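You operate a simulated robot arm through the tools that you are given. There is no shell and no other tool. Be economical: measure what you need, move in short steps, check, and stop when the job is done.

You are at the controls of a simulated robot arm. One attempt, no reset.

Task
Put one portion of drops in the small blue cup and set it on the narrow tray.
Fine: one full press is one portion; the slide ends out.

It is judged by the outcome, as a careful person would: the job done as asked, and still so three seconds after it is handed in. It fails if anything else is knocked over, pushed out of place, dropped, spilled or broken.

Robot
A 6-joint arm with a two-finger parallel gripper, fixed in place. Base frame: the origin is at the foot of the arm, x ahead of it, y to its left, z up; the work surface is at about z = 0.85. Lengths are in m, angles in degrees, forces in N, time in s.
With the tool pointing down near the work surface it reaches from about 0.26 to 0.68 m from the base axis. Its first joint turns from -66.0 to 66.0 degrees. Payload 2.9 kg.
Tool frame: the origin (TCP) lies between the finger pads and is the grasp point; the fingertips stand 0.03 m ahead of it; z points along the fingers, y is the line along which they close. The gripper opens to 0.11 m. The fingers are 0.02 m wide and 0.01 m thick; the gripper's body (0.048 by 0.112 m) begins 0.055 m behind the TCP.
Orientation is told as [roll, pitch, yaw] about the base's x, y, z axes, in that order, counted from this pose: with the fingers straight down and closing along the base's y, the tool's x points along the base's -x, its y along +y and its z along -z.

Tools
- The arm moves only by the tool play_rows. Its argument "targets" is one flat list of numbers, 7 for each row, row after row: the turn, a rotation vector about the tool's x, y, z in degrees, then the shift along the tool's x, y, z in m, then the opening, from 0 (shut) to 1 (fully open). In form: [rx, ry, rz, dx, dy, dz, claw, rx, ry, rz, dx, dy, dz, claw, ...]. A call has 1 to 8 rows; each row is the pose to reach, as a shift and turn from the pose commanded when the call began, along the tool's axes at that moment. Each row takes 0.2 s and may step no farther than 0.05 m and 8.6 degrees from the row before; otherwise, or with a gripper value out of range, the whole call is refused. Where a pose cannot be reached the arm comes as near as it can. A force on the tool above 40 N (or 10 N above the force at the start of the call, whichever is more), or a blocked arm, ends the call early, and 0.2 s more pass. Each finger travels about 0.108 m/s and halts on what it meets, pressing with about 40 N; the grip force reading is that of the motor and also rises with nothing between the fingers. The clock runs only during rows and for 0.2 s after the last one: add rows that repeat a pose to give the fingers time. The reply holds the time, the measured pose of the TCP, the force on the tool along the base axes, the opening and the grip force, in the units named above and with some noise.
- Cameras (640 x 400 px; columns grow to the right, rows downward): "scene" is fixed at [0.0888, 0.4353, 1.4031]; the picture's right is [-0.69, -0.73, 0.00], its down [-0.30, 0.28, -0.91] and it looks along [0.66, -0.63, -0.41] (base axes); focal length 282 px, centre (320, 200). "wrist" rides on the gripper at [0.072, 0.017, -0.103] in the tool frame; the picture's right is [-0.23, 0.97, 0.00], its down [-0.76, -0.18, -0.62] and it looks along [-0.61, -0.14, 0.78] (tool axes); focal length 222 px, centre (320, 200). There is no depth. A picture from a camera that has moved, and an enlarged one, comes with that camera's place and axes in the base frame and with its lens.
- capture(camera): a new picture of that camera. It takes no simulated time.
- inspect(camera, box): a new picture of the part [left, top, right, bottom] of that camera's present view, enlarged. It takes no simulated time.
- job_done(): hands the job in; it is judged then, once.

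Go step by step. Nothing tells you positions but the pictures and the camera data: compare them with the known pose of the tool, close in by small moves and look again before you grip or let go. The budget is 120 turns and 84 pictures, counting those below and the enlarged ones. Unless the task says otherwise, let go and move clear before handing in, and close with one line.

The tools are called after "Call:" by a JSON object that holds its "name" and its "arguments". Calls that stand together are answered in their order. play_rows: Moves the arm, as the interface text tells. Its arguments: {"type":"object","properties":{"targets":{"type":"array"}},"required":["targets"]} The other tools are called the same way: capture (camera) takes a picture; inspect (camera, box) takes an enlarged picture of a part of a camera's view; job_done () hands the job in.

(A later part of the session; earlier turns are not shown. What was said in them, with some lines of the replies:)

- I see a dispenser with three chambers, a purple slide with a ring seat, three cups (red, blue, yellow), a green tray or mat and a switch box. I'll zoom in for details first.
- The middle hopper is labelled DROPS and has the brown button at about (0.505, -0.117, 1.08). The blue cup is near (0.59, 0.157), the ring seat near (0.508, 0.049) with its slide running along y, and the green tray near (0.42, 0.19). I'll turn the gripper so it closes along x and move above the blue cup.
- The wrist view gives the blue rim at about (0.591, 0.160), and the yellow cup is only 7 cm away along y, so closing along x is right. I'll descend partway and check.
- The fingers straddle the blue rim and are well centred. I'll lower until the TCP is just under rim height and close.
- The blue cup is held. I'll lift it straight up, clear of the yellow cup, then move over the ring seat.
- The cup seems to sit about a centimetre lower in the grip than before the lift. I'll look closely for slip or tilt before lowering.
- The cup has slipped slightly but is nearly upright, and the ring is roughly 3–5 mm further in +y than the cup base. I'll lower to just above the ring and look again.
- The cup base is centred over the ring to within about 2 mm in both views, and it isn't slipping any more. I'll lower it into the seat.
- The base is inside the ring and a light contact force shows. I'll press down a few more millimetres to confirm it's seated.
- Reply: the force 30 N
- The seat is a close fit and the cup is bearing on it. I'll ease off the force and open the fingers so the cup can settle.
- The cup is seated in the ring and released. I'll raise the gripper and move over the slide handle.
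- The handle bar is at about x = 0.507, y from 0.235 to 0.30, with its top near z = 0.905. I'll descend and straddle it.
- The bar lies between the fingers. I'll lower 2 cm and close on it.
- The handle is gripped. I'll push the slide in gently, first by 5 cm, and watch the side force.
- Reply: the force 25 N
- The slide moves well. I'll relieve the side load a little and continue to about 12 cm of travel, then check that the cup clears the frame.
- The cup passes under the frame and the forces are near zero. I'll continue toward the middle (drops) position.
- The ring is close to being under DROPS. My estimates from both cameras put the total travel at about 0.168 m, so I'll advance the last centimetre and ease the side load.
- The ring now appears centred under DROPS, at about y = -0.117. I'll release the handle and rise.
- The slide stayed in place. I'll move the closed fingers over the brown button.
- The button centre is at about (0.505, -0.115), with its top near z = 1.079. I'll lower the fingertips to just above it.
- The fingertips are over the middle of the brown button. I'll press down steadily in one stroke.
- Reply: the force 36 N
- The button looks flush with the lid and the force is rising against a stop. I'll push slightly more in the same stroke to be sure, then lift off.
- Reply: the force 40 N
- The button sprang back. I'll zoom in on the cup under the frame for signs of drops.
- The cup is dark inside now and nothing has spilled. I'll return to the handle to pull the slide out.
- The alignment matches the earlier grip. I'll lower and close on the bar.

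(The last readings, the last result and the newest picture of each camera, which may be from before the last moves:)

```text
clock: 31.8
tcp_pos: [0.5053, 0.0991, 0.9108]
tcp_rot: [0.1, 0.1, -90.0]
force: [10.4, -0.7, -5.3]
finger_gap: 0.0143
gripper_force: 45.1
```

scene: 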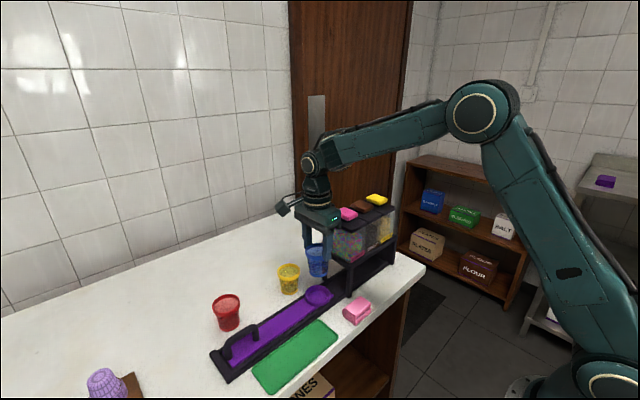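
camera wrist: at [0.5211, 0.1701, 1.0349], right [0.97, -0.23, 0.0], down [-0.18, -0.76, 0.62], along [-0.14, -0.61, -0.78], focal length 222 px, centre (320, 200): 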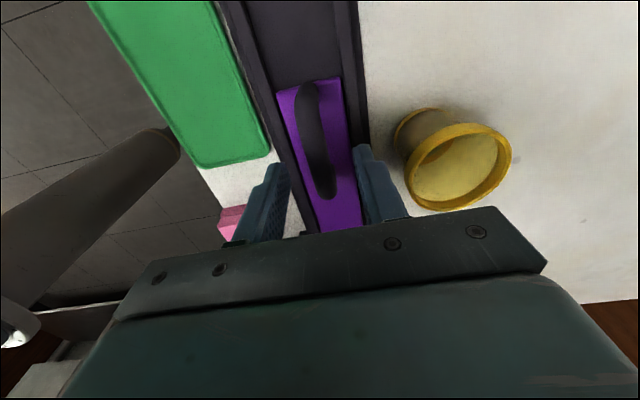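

It's gripped. I'll pull the slide out smoothly.

Call:
{"name": "play_rows", "arguments": {"targets": [0, 0, 0, 0.003, 0.001, 0, 0.05, 0, 0, 0, 0.009, 0.001, 0, 0.05, 0, 0, 0, 0.018, 0.001, 0, 0.05, 0, 0, 0, 0.029, 0.001, 0, 0.05, 0, 0, 0, 0.04, 0.001, 0, 0.05, 0, 0, 0, 0.051, 0.001, 0, 0.05, 0, 0, 0, 0.061, 0.001, 0, 0.05, 0, 0, 0, 0.069, 0.001, 0, 0.05]}}

Call:
{"name": "inspect", "arguments": {"camera": "scene", "box": [250, 200, 410, 330]}}

```text
clock: 33.6
tcp_pos: [0.5053, 0.1676, 0.9096]
tcp_rot: [0.0, 0.0, -90.1]
force: [15.5, -2.1, -13.8]
finger_gap: 0.0144
gripper_force: 45.2
```

```text
3.08 times, centred on (330, 265) of scene
camera zoom: at [0.0894, 0.4353, 1.403], right [-0.69, -0.73, 0.0], down [-0.3, 0.28, -0.91], along [0.66, -0.63, -0.41], focal length 869 px, centre (289, 0)
```

zoom: 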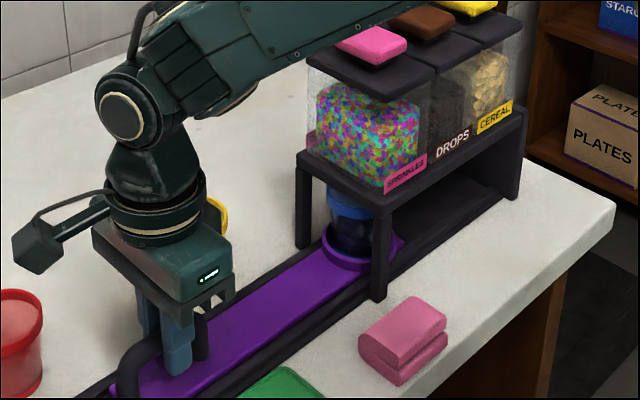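

The slide is coming out with the cup upright. I'll pull the rest of the way.

Call:
{"name": "play_rows", "arguments": {"targets": [0, 0, 0, 0.004, 0.001, 0.001, 0.05, 0, 0, 0, 0.014, 0.001, 0.001, 0.05, 0, 0, 0, 0.028, 0.001, 0.001, 0.05, 0, 0, 0, 0.042, 0.0005, 0.001, 0.05, 0, 0, 0, 0.056, 0, 0.001, 0.05, 0, 0, 0, 0.07, 0, 0.001, 0.05, 0, 0, 0, 0.084, 0, 0.001, 0.05, 0, 0, 0, 0.094, 0, 0.001, 0.05]}}

Call:
{"name": "inspect", "arguments": {"camera": "scene", "box": [190, 220, 390, 380]}}

```text
clock: 35.4
tcp_pos: [0.5053, 0.2629, 0.9097]
tcp_rot: [0.2, 0.1, -90.0]
force: [17.6, 2.0, 10.9]
finger_gap: 0.0146
gripper_force: 44.4
```

```text
2.50 times, centred on (290, 300) of scene
camera zoom: at [0.0891, 0.4353, 1.403], right [-0.69, -0.73, 0.0], down [-0.3, 0.28, -0.91], along [0.66, -0.63, -0.41], focal length 706 px, centre (395, -50)
```

zoom: 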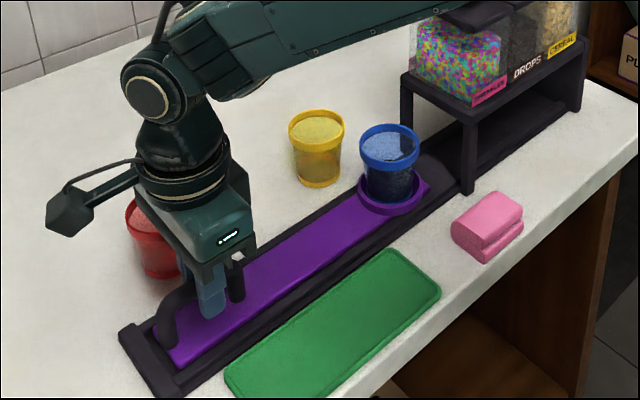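

Dark drops are visible in the blue cup. I'll pull the last few millimetres to the stop and then release the handle.

Call:
{"name": "play_rows", "arguments": {"targets": [0, 0, 0, 0.002, 0, 0, 0.05, 0, 0, 0, 0.004, 0, 0, 0.05, 0, 0, 0, 0.004, 0, 0, 0.05]}}

Call:
{"name": "play_rows", "arguments": {"targets": [0, 0, 0, -0.0005, 0, 0, 0.15, 0, 0, 0, -0.0005, 0, 0, 0.35, 0, 0, 0, -0.0005, 0, 0, 0.4, 0, 0, 0, -0.0005, 0, -0.03, 0.4, 0, 0, 0, -0.0005, 0, -0.075, 0.45, 0, 0, 0, -0.0005, 0, -0.12, 0.6, 0, 0, 0, -0.0005, 0, -0.12, 0.65]}}

Call:
{"name": "inspect", "arguments": {"camera": "scene", "box": [190, 220, 390, 380]}}

Call:
{"name": "capture", "arguments": {"camera": "wrist"}}

```text
clock: 36.2
tcp_pos: [0.5053, 0.2644, 0.9093]
tcp_rot: [0.1, 0.0, -90.2]
force: [12.2, -17.5, 22.5]
finger_gap: 0.0145
gripper_force: 45.0
```

```text
clock: 37.8
tcp_pos: [0.5017, 0.2651, 1.0285]
tcp_rot: [0.0, -0.1, -89.9]
force: [-0.5, 0.0, -0.2]
finger_gap: 0.0716
gripper_force: 0.0
```

```text
2.50 times, centred on (290, 300) of scene
camera zoom: at [0.0888, 0.4353, 1.4031], right [-0.69, -0.73, 0.0], down [-0.3, 0.28, -0.91], along [0.66, -0.63, -0.41], focal length 706 px, centre (395, -50)
```

zoom: 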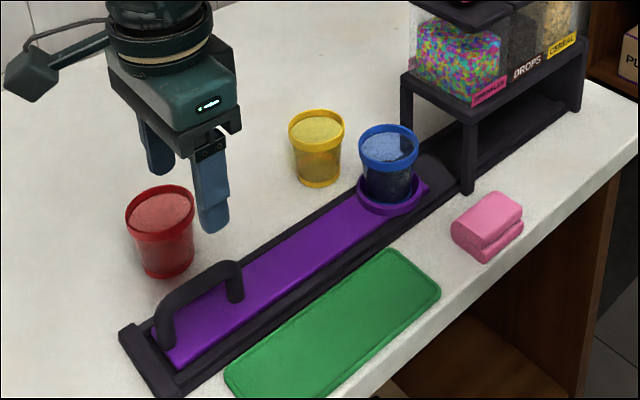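

```text
37 pictures are left
camera wrist: at [0.5189, 0.336, 1.1311], right [0.97, -0.23, 0.0], down [-0.18, -0.76, 0.62], along [-0.14, -0.61, -0.78], focal length 222 px, centre (320, 200)
```

wrist: 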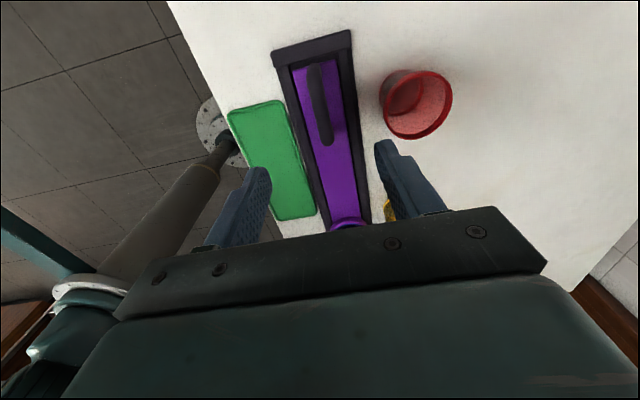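

The slide is fully out at its stop and the cup is upright with its drops. I'll move over the cup.

Call:
{"name": "play_rows", "arguments": {"targets": [0, 0, 0, -0.03, 0.003, -0.015, 0.75, 0, 0, 0, -0.07, 0.003, -0.015, 0.75, 0, 0, 0, -0.11, 0.003, -0.015, 0.75, 0, 0, 0, -0.15, 0.003, -0.015, 0.75, 0, 0, 0, -0.19, 0.003, -0.015, 0.75, 0, 0, 0, -0.213, 0.003, 0, 0.75, 0, 0, 0, -0.213, 0.003, 0.03, 0.75, 0, 0, 0, -0.213, 0.003, 0.03, 0.75]}}

Call:
{"name": "capture", "arguments": {"camera": "wrist"}}

Call:
{"name": "inspect", "arguments": {"camera": "scene", "box": [280, 220, 360, 310]}}

```text
clock: 39.6
tcp_pos: [0.5069, 0.052, 0.9975]
tcp_rot: [0.0, 0.0, -90.0]
force: [0.2, -0.8, 0.3]
finger_gap: 0.0823
gripper_force: 0.1
```

```text
36 pictures are left
camera wrist: at [0.5235, 0.1247, 1.0999], right [0.97, -0.23, 0.0], down [-0.18, -0.76, 0.62], along [-0.14, -0.61, -0.78], focal length 222 px, centre (320, 200)
```

wrist: 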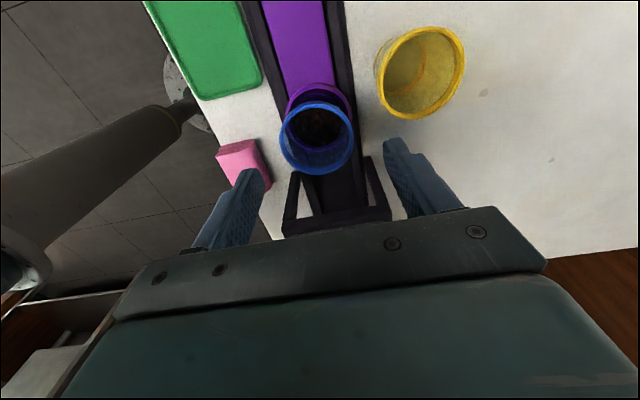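

```text
4.44 times, centred on (320, 265) of scene
camera zoom: at [0.0888, 0.4353, 1.4031], right [-0.69, -0.73, 0.0], down [-0.3, 0.28, -0.91], along [0.66, -0.63, -0.41], focal length 1255 px, centre (320, -89)
```

zoom: 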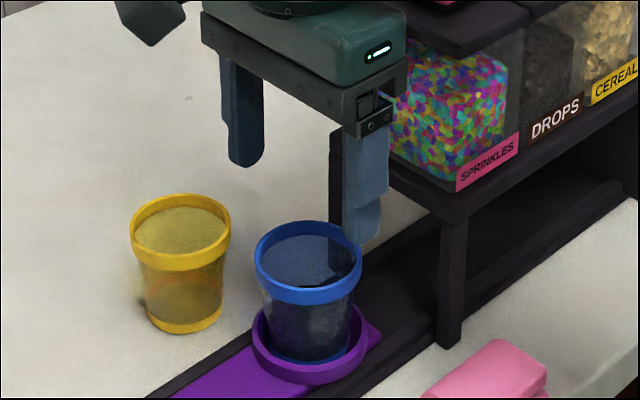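

The cup is centred between the fingers. I'll descend over it, stay clear of the ring, and close.

Call:
{"name": "play_rows", "arguments": {"targets": [0, 0, 0, 0.001, -0.0015, 0.03, 0.75, 0, 0, 0, 0.001, -0.0015, 0.055, 0.75, 0, 0, 0, 0.001, -0.0015, 0.071, 0.75, 0, 0, 0, 0.001, -0.0015, 0.071, 0.65, 0, 0, 0, 0.001, -0.0015, 0.071, 0.55, 0, 0, 0, 0.001, -0.0015, 0.071, 0.45, 0, 0, 0, 0.001, -0.0015, 0.071, 0.3, 0, 0, 0, 0.001, -0.0015, 0.071, 0.3]}}

Call:
{"name": "inspect", "arguments": {"camera": "wrist", "box": [240, 50, 440, 240]}}

Call:
{"name": "inspect", "arguments": {"camera": "scene", "box": [280, 220, 360, 310]}}

```text
clock: 41.4
tcp_pos: [0.505, 0.0539, 0.9289]
tcp_rot: [0.0, 0.0, -90.0]
force: [0.2, -0.6, 0.1]
finger_gap: 0.0572
gripper_force: 39.7
```

```text
2.11 times, centred on (340, 145) of wrist
camera zoom: at [0.5221, 0.1259, 1.0305], right [0.97, -0.23, 0.0], down [-0.18, -0.76, 0.62], along [-0.14, -0.61, -0.78], focal length 468 px, centre (278, 316)
```

zoom: 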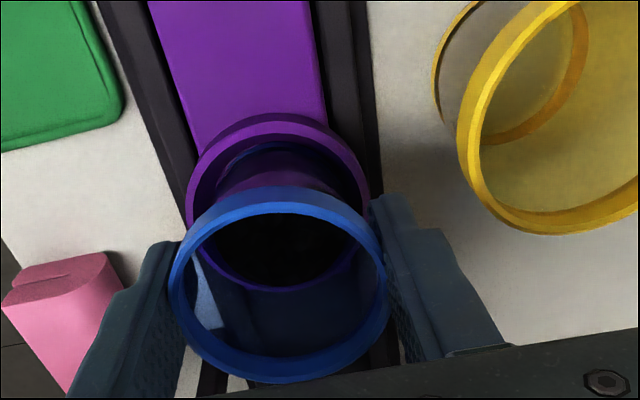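

```text
4.44 times, centred on (320, 265) of scene
camera zoom: at [0.0888, 0.4353, 1.4031], right [-0.69, -0.73, 0.0], down [-0.3, 0.28, -0.91], along [0.66, -0.63, -0.41], focal length 1255 px, centre (320, -89)
```

zoom: 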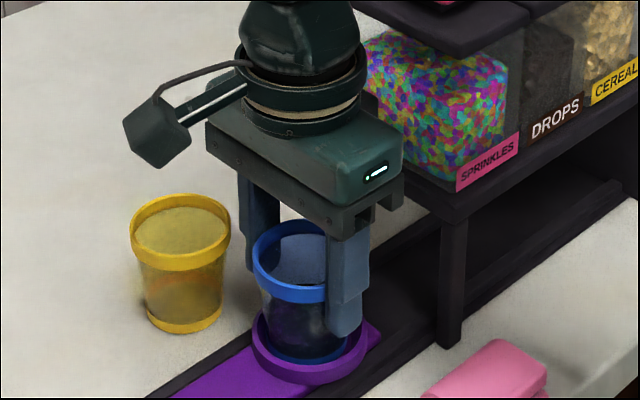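

The cup is held with drops inside. I'll lift slowly and check for slip.

Call:
{"name": "play_rows", "arguments": {"targets": [0, 0, 0, 0, 0, -0.004, 0.25, 0, 0, 0, 0, 0, -0.01, 0.25, 0, 0, 0, 0, 0, -0.018, 0.25, 0, 0, 0, 0, 0, -0.028, 0.25, 0, 0, 0, 0, 0, -0.038, 0.25, 0, 0, 0, 0, 0, -0.046, 0.25, 0, 0, 0, 0, 0, -0.05, 0.25]}}

Call:
{"name": "inspect", "arguments": {"camera": "wrist", "box": [240, 50, 440, 240]}}

Call:
{"name": "inspect", "arguments": {"camera": "scene", "box": [280, 220, 360, 310]}}

```text
clock: 43.0
tcp_pos: [0.5057, 0.0535, 0.9785]
tcp_rot: [0.1, 0.0, -90.0]
force: [0.2, 0.6, 0.3]
finger_gap: 0.057
gripper_force: 40.0
```

```text
2.11 times, centred on (340, 145) of wrist
camera zoom: at [0.5215, 0.1247, 1.0803], right [0.97, -0.23, 0.0], down [-0.18, -0.76, 0.62], along [-0.14, -0.61, -0.78], focal length 468 px, centre (278, 316)
```

zoom: 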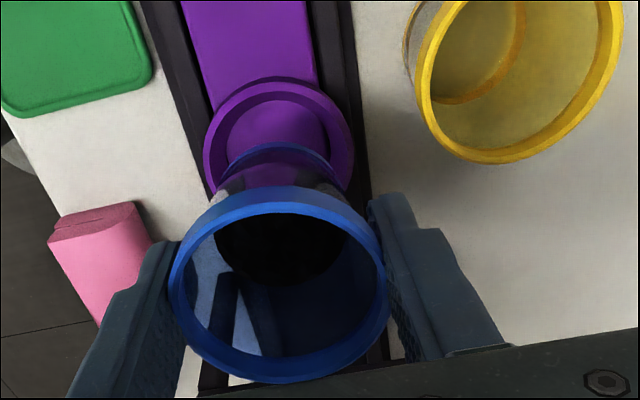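

```text
4.44 times, centred on (320, 265) of scene
camera zoom: at [0.0888, 0.4353, 1.4031], right [-0.69, -0.73, 0.0], down [-0.3, 0.28, -0.91], along [0.66, -0.63, -0.41], focal length 1255 px, centre (320, -89)
```

zoom: 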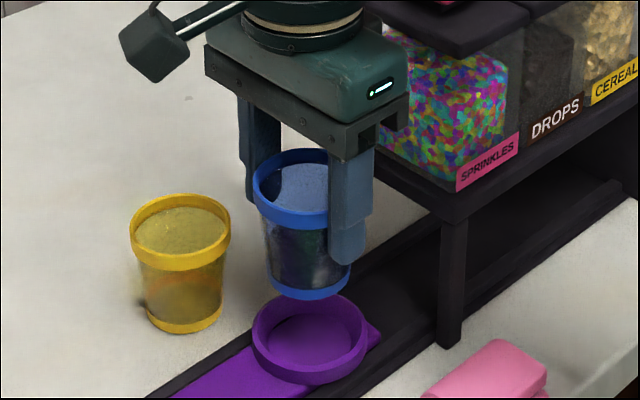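

No slip this time, and the ring is empty and clean. The green tray is about 6.5 cm wide, centred near (0.427, 0.18), so I'll carry the cup over it gently.

Call:
{"name": "play_rows", "arguments": {"targets": [0, 0, 0, 0.004, -0.003, -0.008, 0.25, 0, 0, 0, 0.014, -0.009, -0.015, 0.25, 0, 0, 0, 0.032, -0.021, -0.02, 0.25, 0, 0, 0, 0.054, -0.035, -0.02, 0.25, 0, 0, 0, 0.076, -0.05, -0.02, 0.25, 0, 0, 0, 0.098, -0.065, -0.02, 0.25, 0, 0, 0, 0.113, -0.074, -0.02, 0.25, 0, 0, 0, 0.12, -0.0785, -0.02, 0.25]}}

Call:
{"name": "capture", "arguments": {"camera": "wrist"}}

Call:
{"name": "inspect", "arguments": {"camera": "scene", "box": [240, 240, 370, 400]}}

```text
clock: 44.8
tcp_pos: [0.4272, 0.1739, 0.9963]
tcp_rot: [0.1, 0.0, -90.0]
force: [-0.3, -0.2, 0.2]
finger_gap: 0.0572
gripper_force: 39.7
```

```text
30 pictures are left
camera wrist: at [0.4432, 0.2451, 1.0994], right [0.97, -0.23, 0.0], down [-0.18, -0.76, 0.62], along [-0.14, -0.61, -0.78], focal length 222 px, centre (320, 200)
```

wrist: 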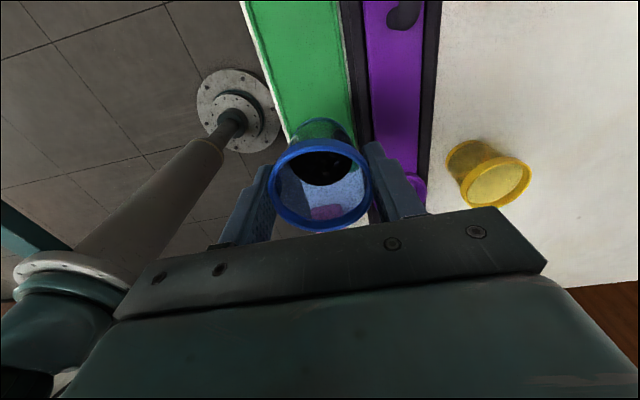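

```text
2.50 times, centred on (305, 320) of scene
camera zoom: at [0.0888, 0.4353, 1.4031], right [-0.69, -0.73, 0.0], down [-0.3, 0.28, -0.91], along [0.66, -0.63, -0.41], focal length 706 px, centre (358, -100)
```

zoom: 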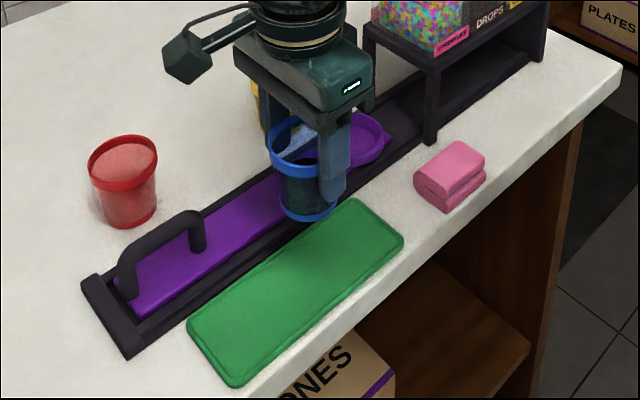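

The cup is over the tray's centreline. I'll lower it to about 1.5 cm above the surface and check.

Call:
{"name": "play_rows", "arguments": {"targets": [0, 0, 0, 0, -0.001, 0.008, 0.25, 0, 0, 0, 0, -0.001, 0.022, 0.25, 0, 0, 0, 0, -0.001, 0.04, 0.25, 0, 0, 0, 0, -0.001, 0.055, 0.25, 0, 0, 0, 0, -0.001, 0.065, 0.25, 0, 0, 0, 0, -0.001, 0.068, 0.25]}}

Call:
{"name": "inspect", "arguments": {"camera": "wrist", "box": [220, 0, 460, 230]}}

Call:
{"name": "inspect", "arguments": {"camera": "scene", "box": [240, 260, 370, 400]}}

```text
clock: 46.2
tcp_pos: [0.4239, 0.1739, 0.9297]
tcp_rot: [0.0, 0.1, -90.0]
force: [0.3, -0.2, 0.3]
finger_gap: 0.057
gripper_force: 40.4
```

```text
1.74 times, centred on (340, 115) of wrist
camera zoom: at [0.4407, 0.2446, 1.0317], right [0.97, -0.23, 0.0], down [-0.18, -0.76, 0.62], along [-0.14, -0.61, -0.78], focal length 386 px, centre (285, 348)
```

zoom: 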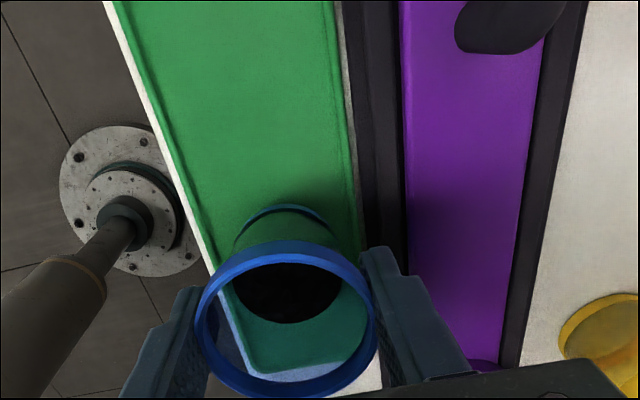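

```text
2.86 times, centred on (305, 330) of scene
camera zoom: at [0.0888, 0.4353, 1.4031], right [-0.69, -0.73, 0.0], down [-0.3, 0.28, -0.91], along [0.66, -0.63, -0.41], focal length 807 px, centre (363, -171)
```

zoom: 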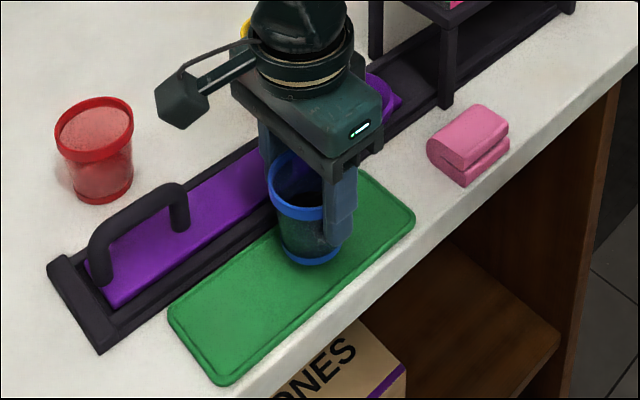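

The cup is centred across the tray. I'll lower it to contact.

Call:
{"name": "play_rows", "arguments": {"targets": [0, 0, 0, 0, 0.0015, 0.006, 0.25, 0, 0, 0, 0, 0.0015, 0.011, 0.25, 0, 0, 0, 0, 0.0015, 0.014, 0.25, 0, 0, 0, 0, 0.0015, 0.016, 0.25]}}

Call:
{"name": "inspect", "arguments": {"camera": "scene", "box": [270, 280, 350, 350]}}

```text
clock: 47.2
tcp_pos: [0.4278, 0.1734, 0.9154]
tcp_rot: [0.4, 0.1, -90.0]
force: [-4.2, -2.3, 30.2]
finger_gap: 0.0575
gripper_force: 39.7
```

```text
5.71 times, centred on (310, 315) of scene
camera zoom: at [0.0883, 0.4351, 1.4032], right [-0.69, -0.73, 0.0], down [-0.3, 0.28, -0.91], along [0.66, -0.63, -0.41], focal length 1614 px, centre (377, -457)
```

zoom: 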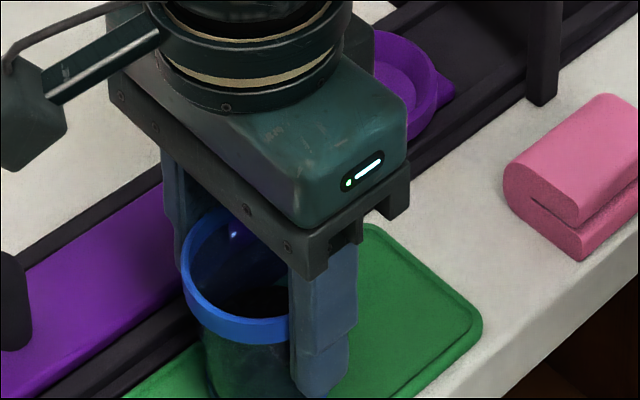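

The cup is down on the tray, at 30 N. I'll ease off the pressure and open slightly.

Call:
{"name": "play_rows", "arguments": {"targets": [0, 0, 0, 0, 0, -0.002, 0.25, 0, 0, 0, 0, 0, -0.0035, 0.4, 0, 0, 0, 0, 0, -0.0035, 0.56, 0, 0, 0, 0, 0, -0.0035, 0.65, 0, 0, 0, 0, 0, -0.0035, 0.65]}}

Call:
{"name": "inspect", "arguments": {"camera": "wrist", "box": [220, 0, 460, 230]}}

Call:
{"name": "inspect", "arguments": {"camera": "scene", "box": [240, 260, 370, 400]}}

```text
clock: 48.4
tcp_pos: [0.4267, 0.172, 0.9173]
tcp_rot: [0.0, 0.0, -90.1]
force: [-0.5, 0.1, -0.8]
finger_gap: 0.0714
gripper_force: 0.0
```

```text
1.74 times, centred on (340, 115) of wrist
camera zoom: at [0.4437, 0.2444, 1.02], right [0.97, -0.23, 0.0], down [-0.18, -0.76, 0.62], along [-0.14, -0.61, -0.78], focal length 386 px, centre (285, 348)
```

zoom: 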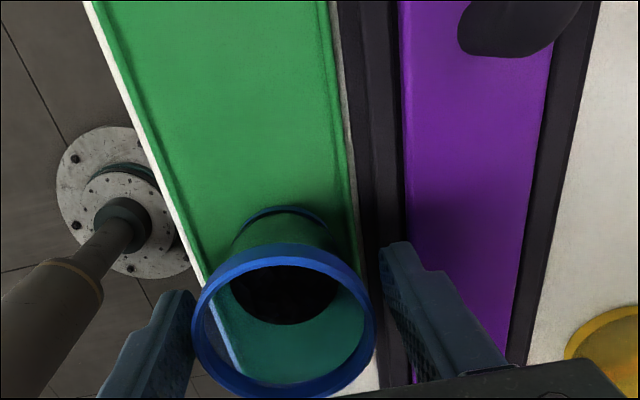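

```text
2.86 times, centred on (305, 330) of scene
camera zoom: at [0.0888, 0.4353, 1.4031], right [-0.69, -0.73, 0.0], down [-0.3, 0.28, -0.91], along [0.66, -0.63, -0.41], focal length 807 px, centre (363, -171)
```

zoom: 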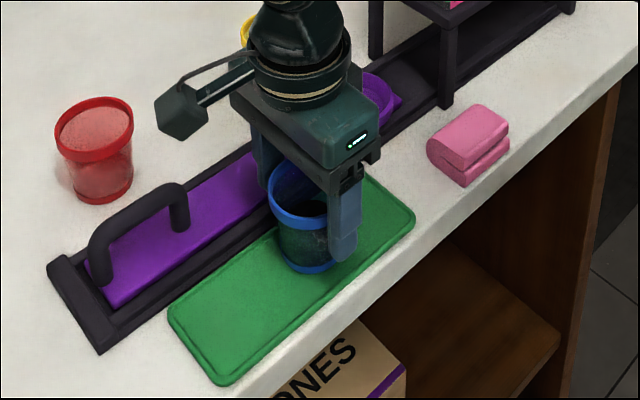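

The cup stands on the tray, released. I'll lift straight off and check the final state.

Call:
{"name": "play_rows", "arguments": {"targets": [0, 0, 0, 0, -0.001, -0.01, 0.68, 0, 0, 0, 0, -0.001, -0.03, 0.7, 0, 0, 0, 0, -0.001, -0.07, 0.7, 0, 0, 0, 0, -0.001, -0.12, 0.7, 0, 0, 0, 0, -0.001, -0.17, 0.7, 0, 0, 0, 0, -0.001, -0.2, 0.7, 0, 0, 0, 0, -0.001, -0.2, 0.7]}}

Call:
{"name": "capture", "arguments": {"camera": "scene"}}

Call:
{"name": "inspect", "arguments": {"camera": "scene", "box": [200, 250, 380, 400]}}

Call:
{"name": "capture", "arguments": {"camera": "wrist"}}

```text
clock: 50.0
tcp_pos: [0.427, 0.173, 1.1196]
tcp_rot: [0.0, 0.0, -90.0]
force: [0.2, 0.3, -1.1]
finger_gap: 0.0768
gripper_force: 0.1
```

```text
23 pictures are left
```

scene: 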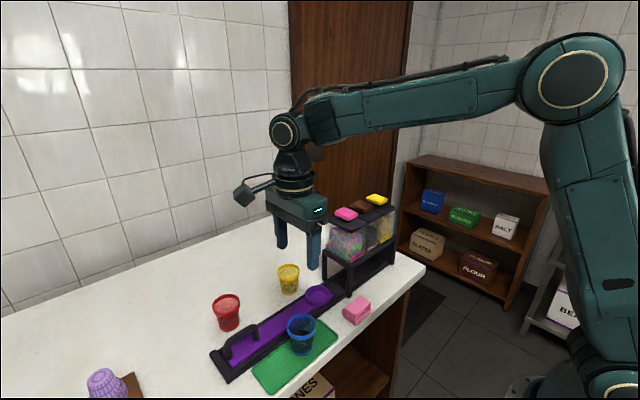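

```text
2.67 times, centred on (290, 325) of scene
camera zoom: at [0.0888, 0.4353, 1.4031], right [-0.69, -0.73, 0.0], down [-0.3, 0.28, -0.91], along [0.66, -0.63, -0.41], focal length 753 px, centre (400, -133)
```

zoom: 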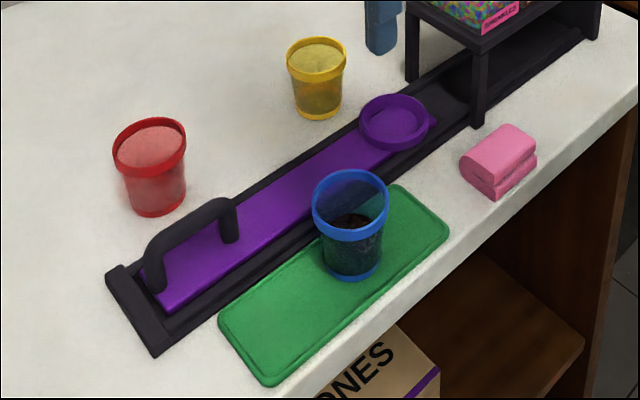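

```text
21 pictures are left
camera wrist: at [0.4437, 0.244, 1.2219], right [0.97, -0.23, 0.0], down [-0.18, -0.76, 0.62], along [-0.14, -0.61, -0.78], focal length 222 px, centre (320, 200)
```

wrist: 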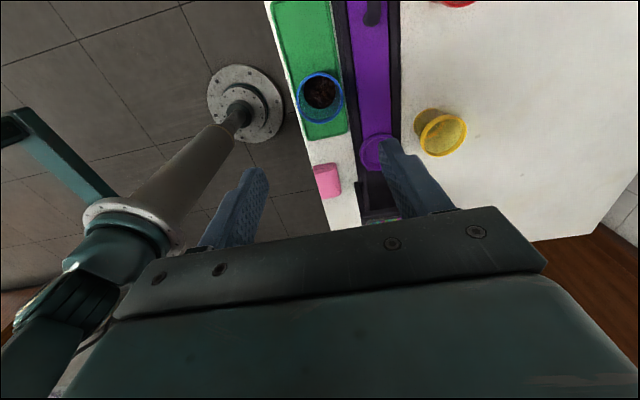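

The blue cup, holding its drops, stands upright on the green tray. The slide is out, everything else is where it was, and the gripper is clear, so I'm handing in.

Call:
{"name": "job_done", "arguments": {}}

```text
The job is handed in.
```

The small blue cup is on the narrow green tray with one portion of drops from one full press of the brown button; the slide is out, and I saw no spills and nothing else moved.
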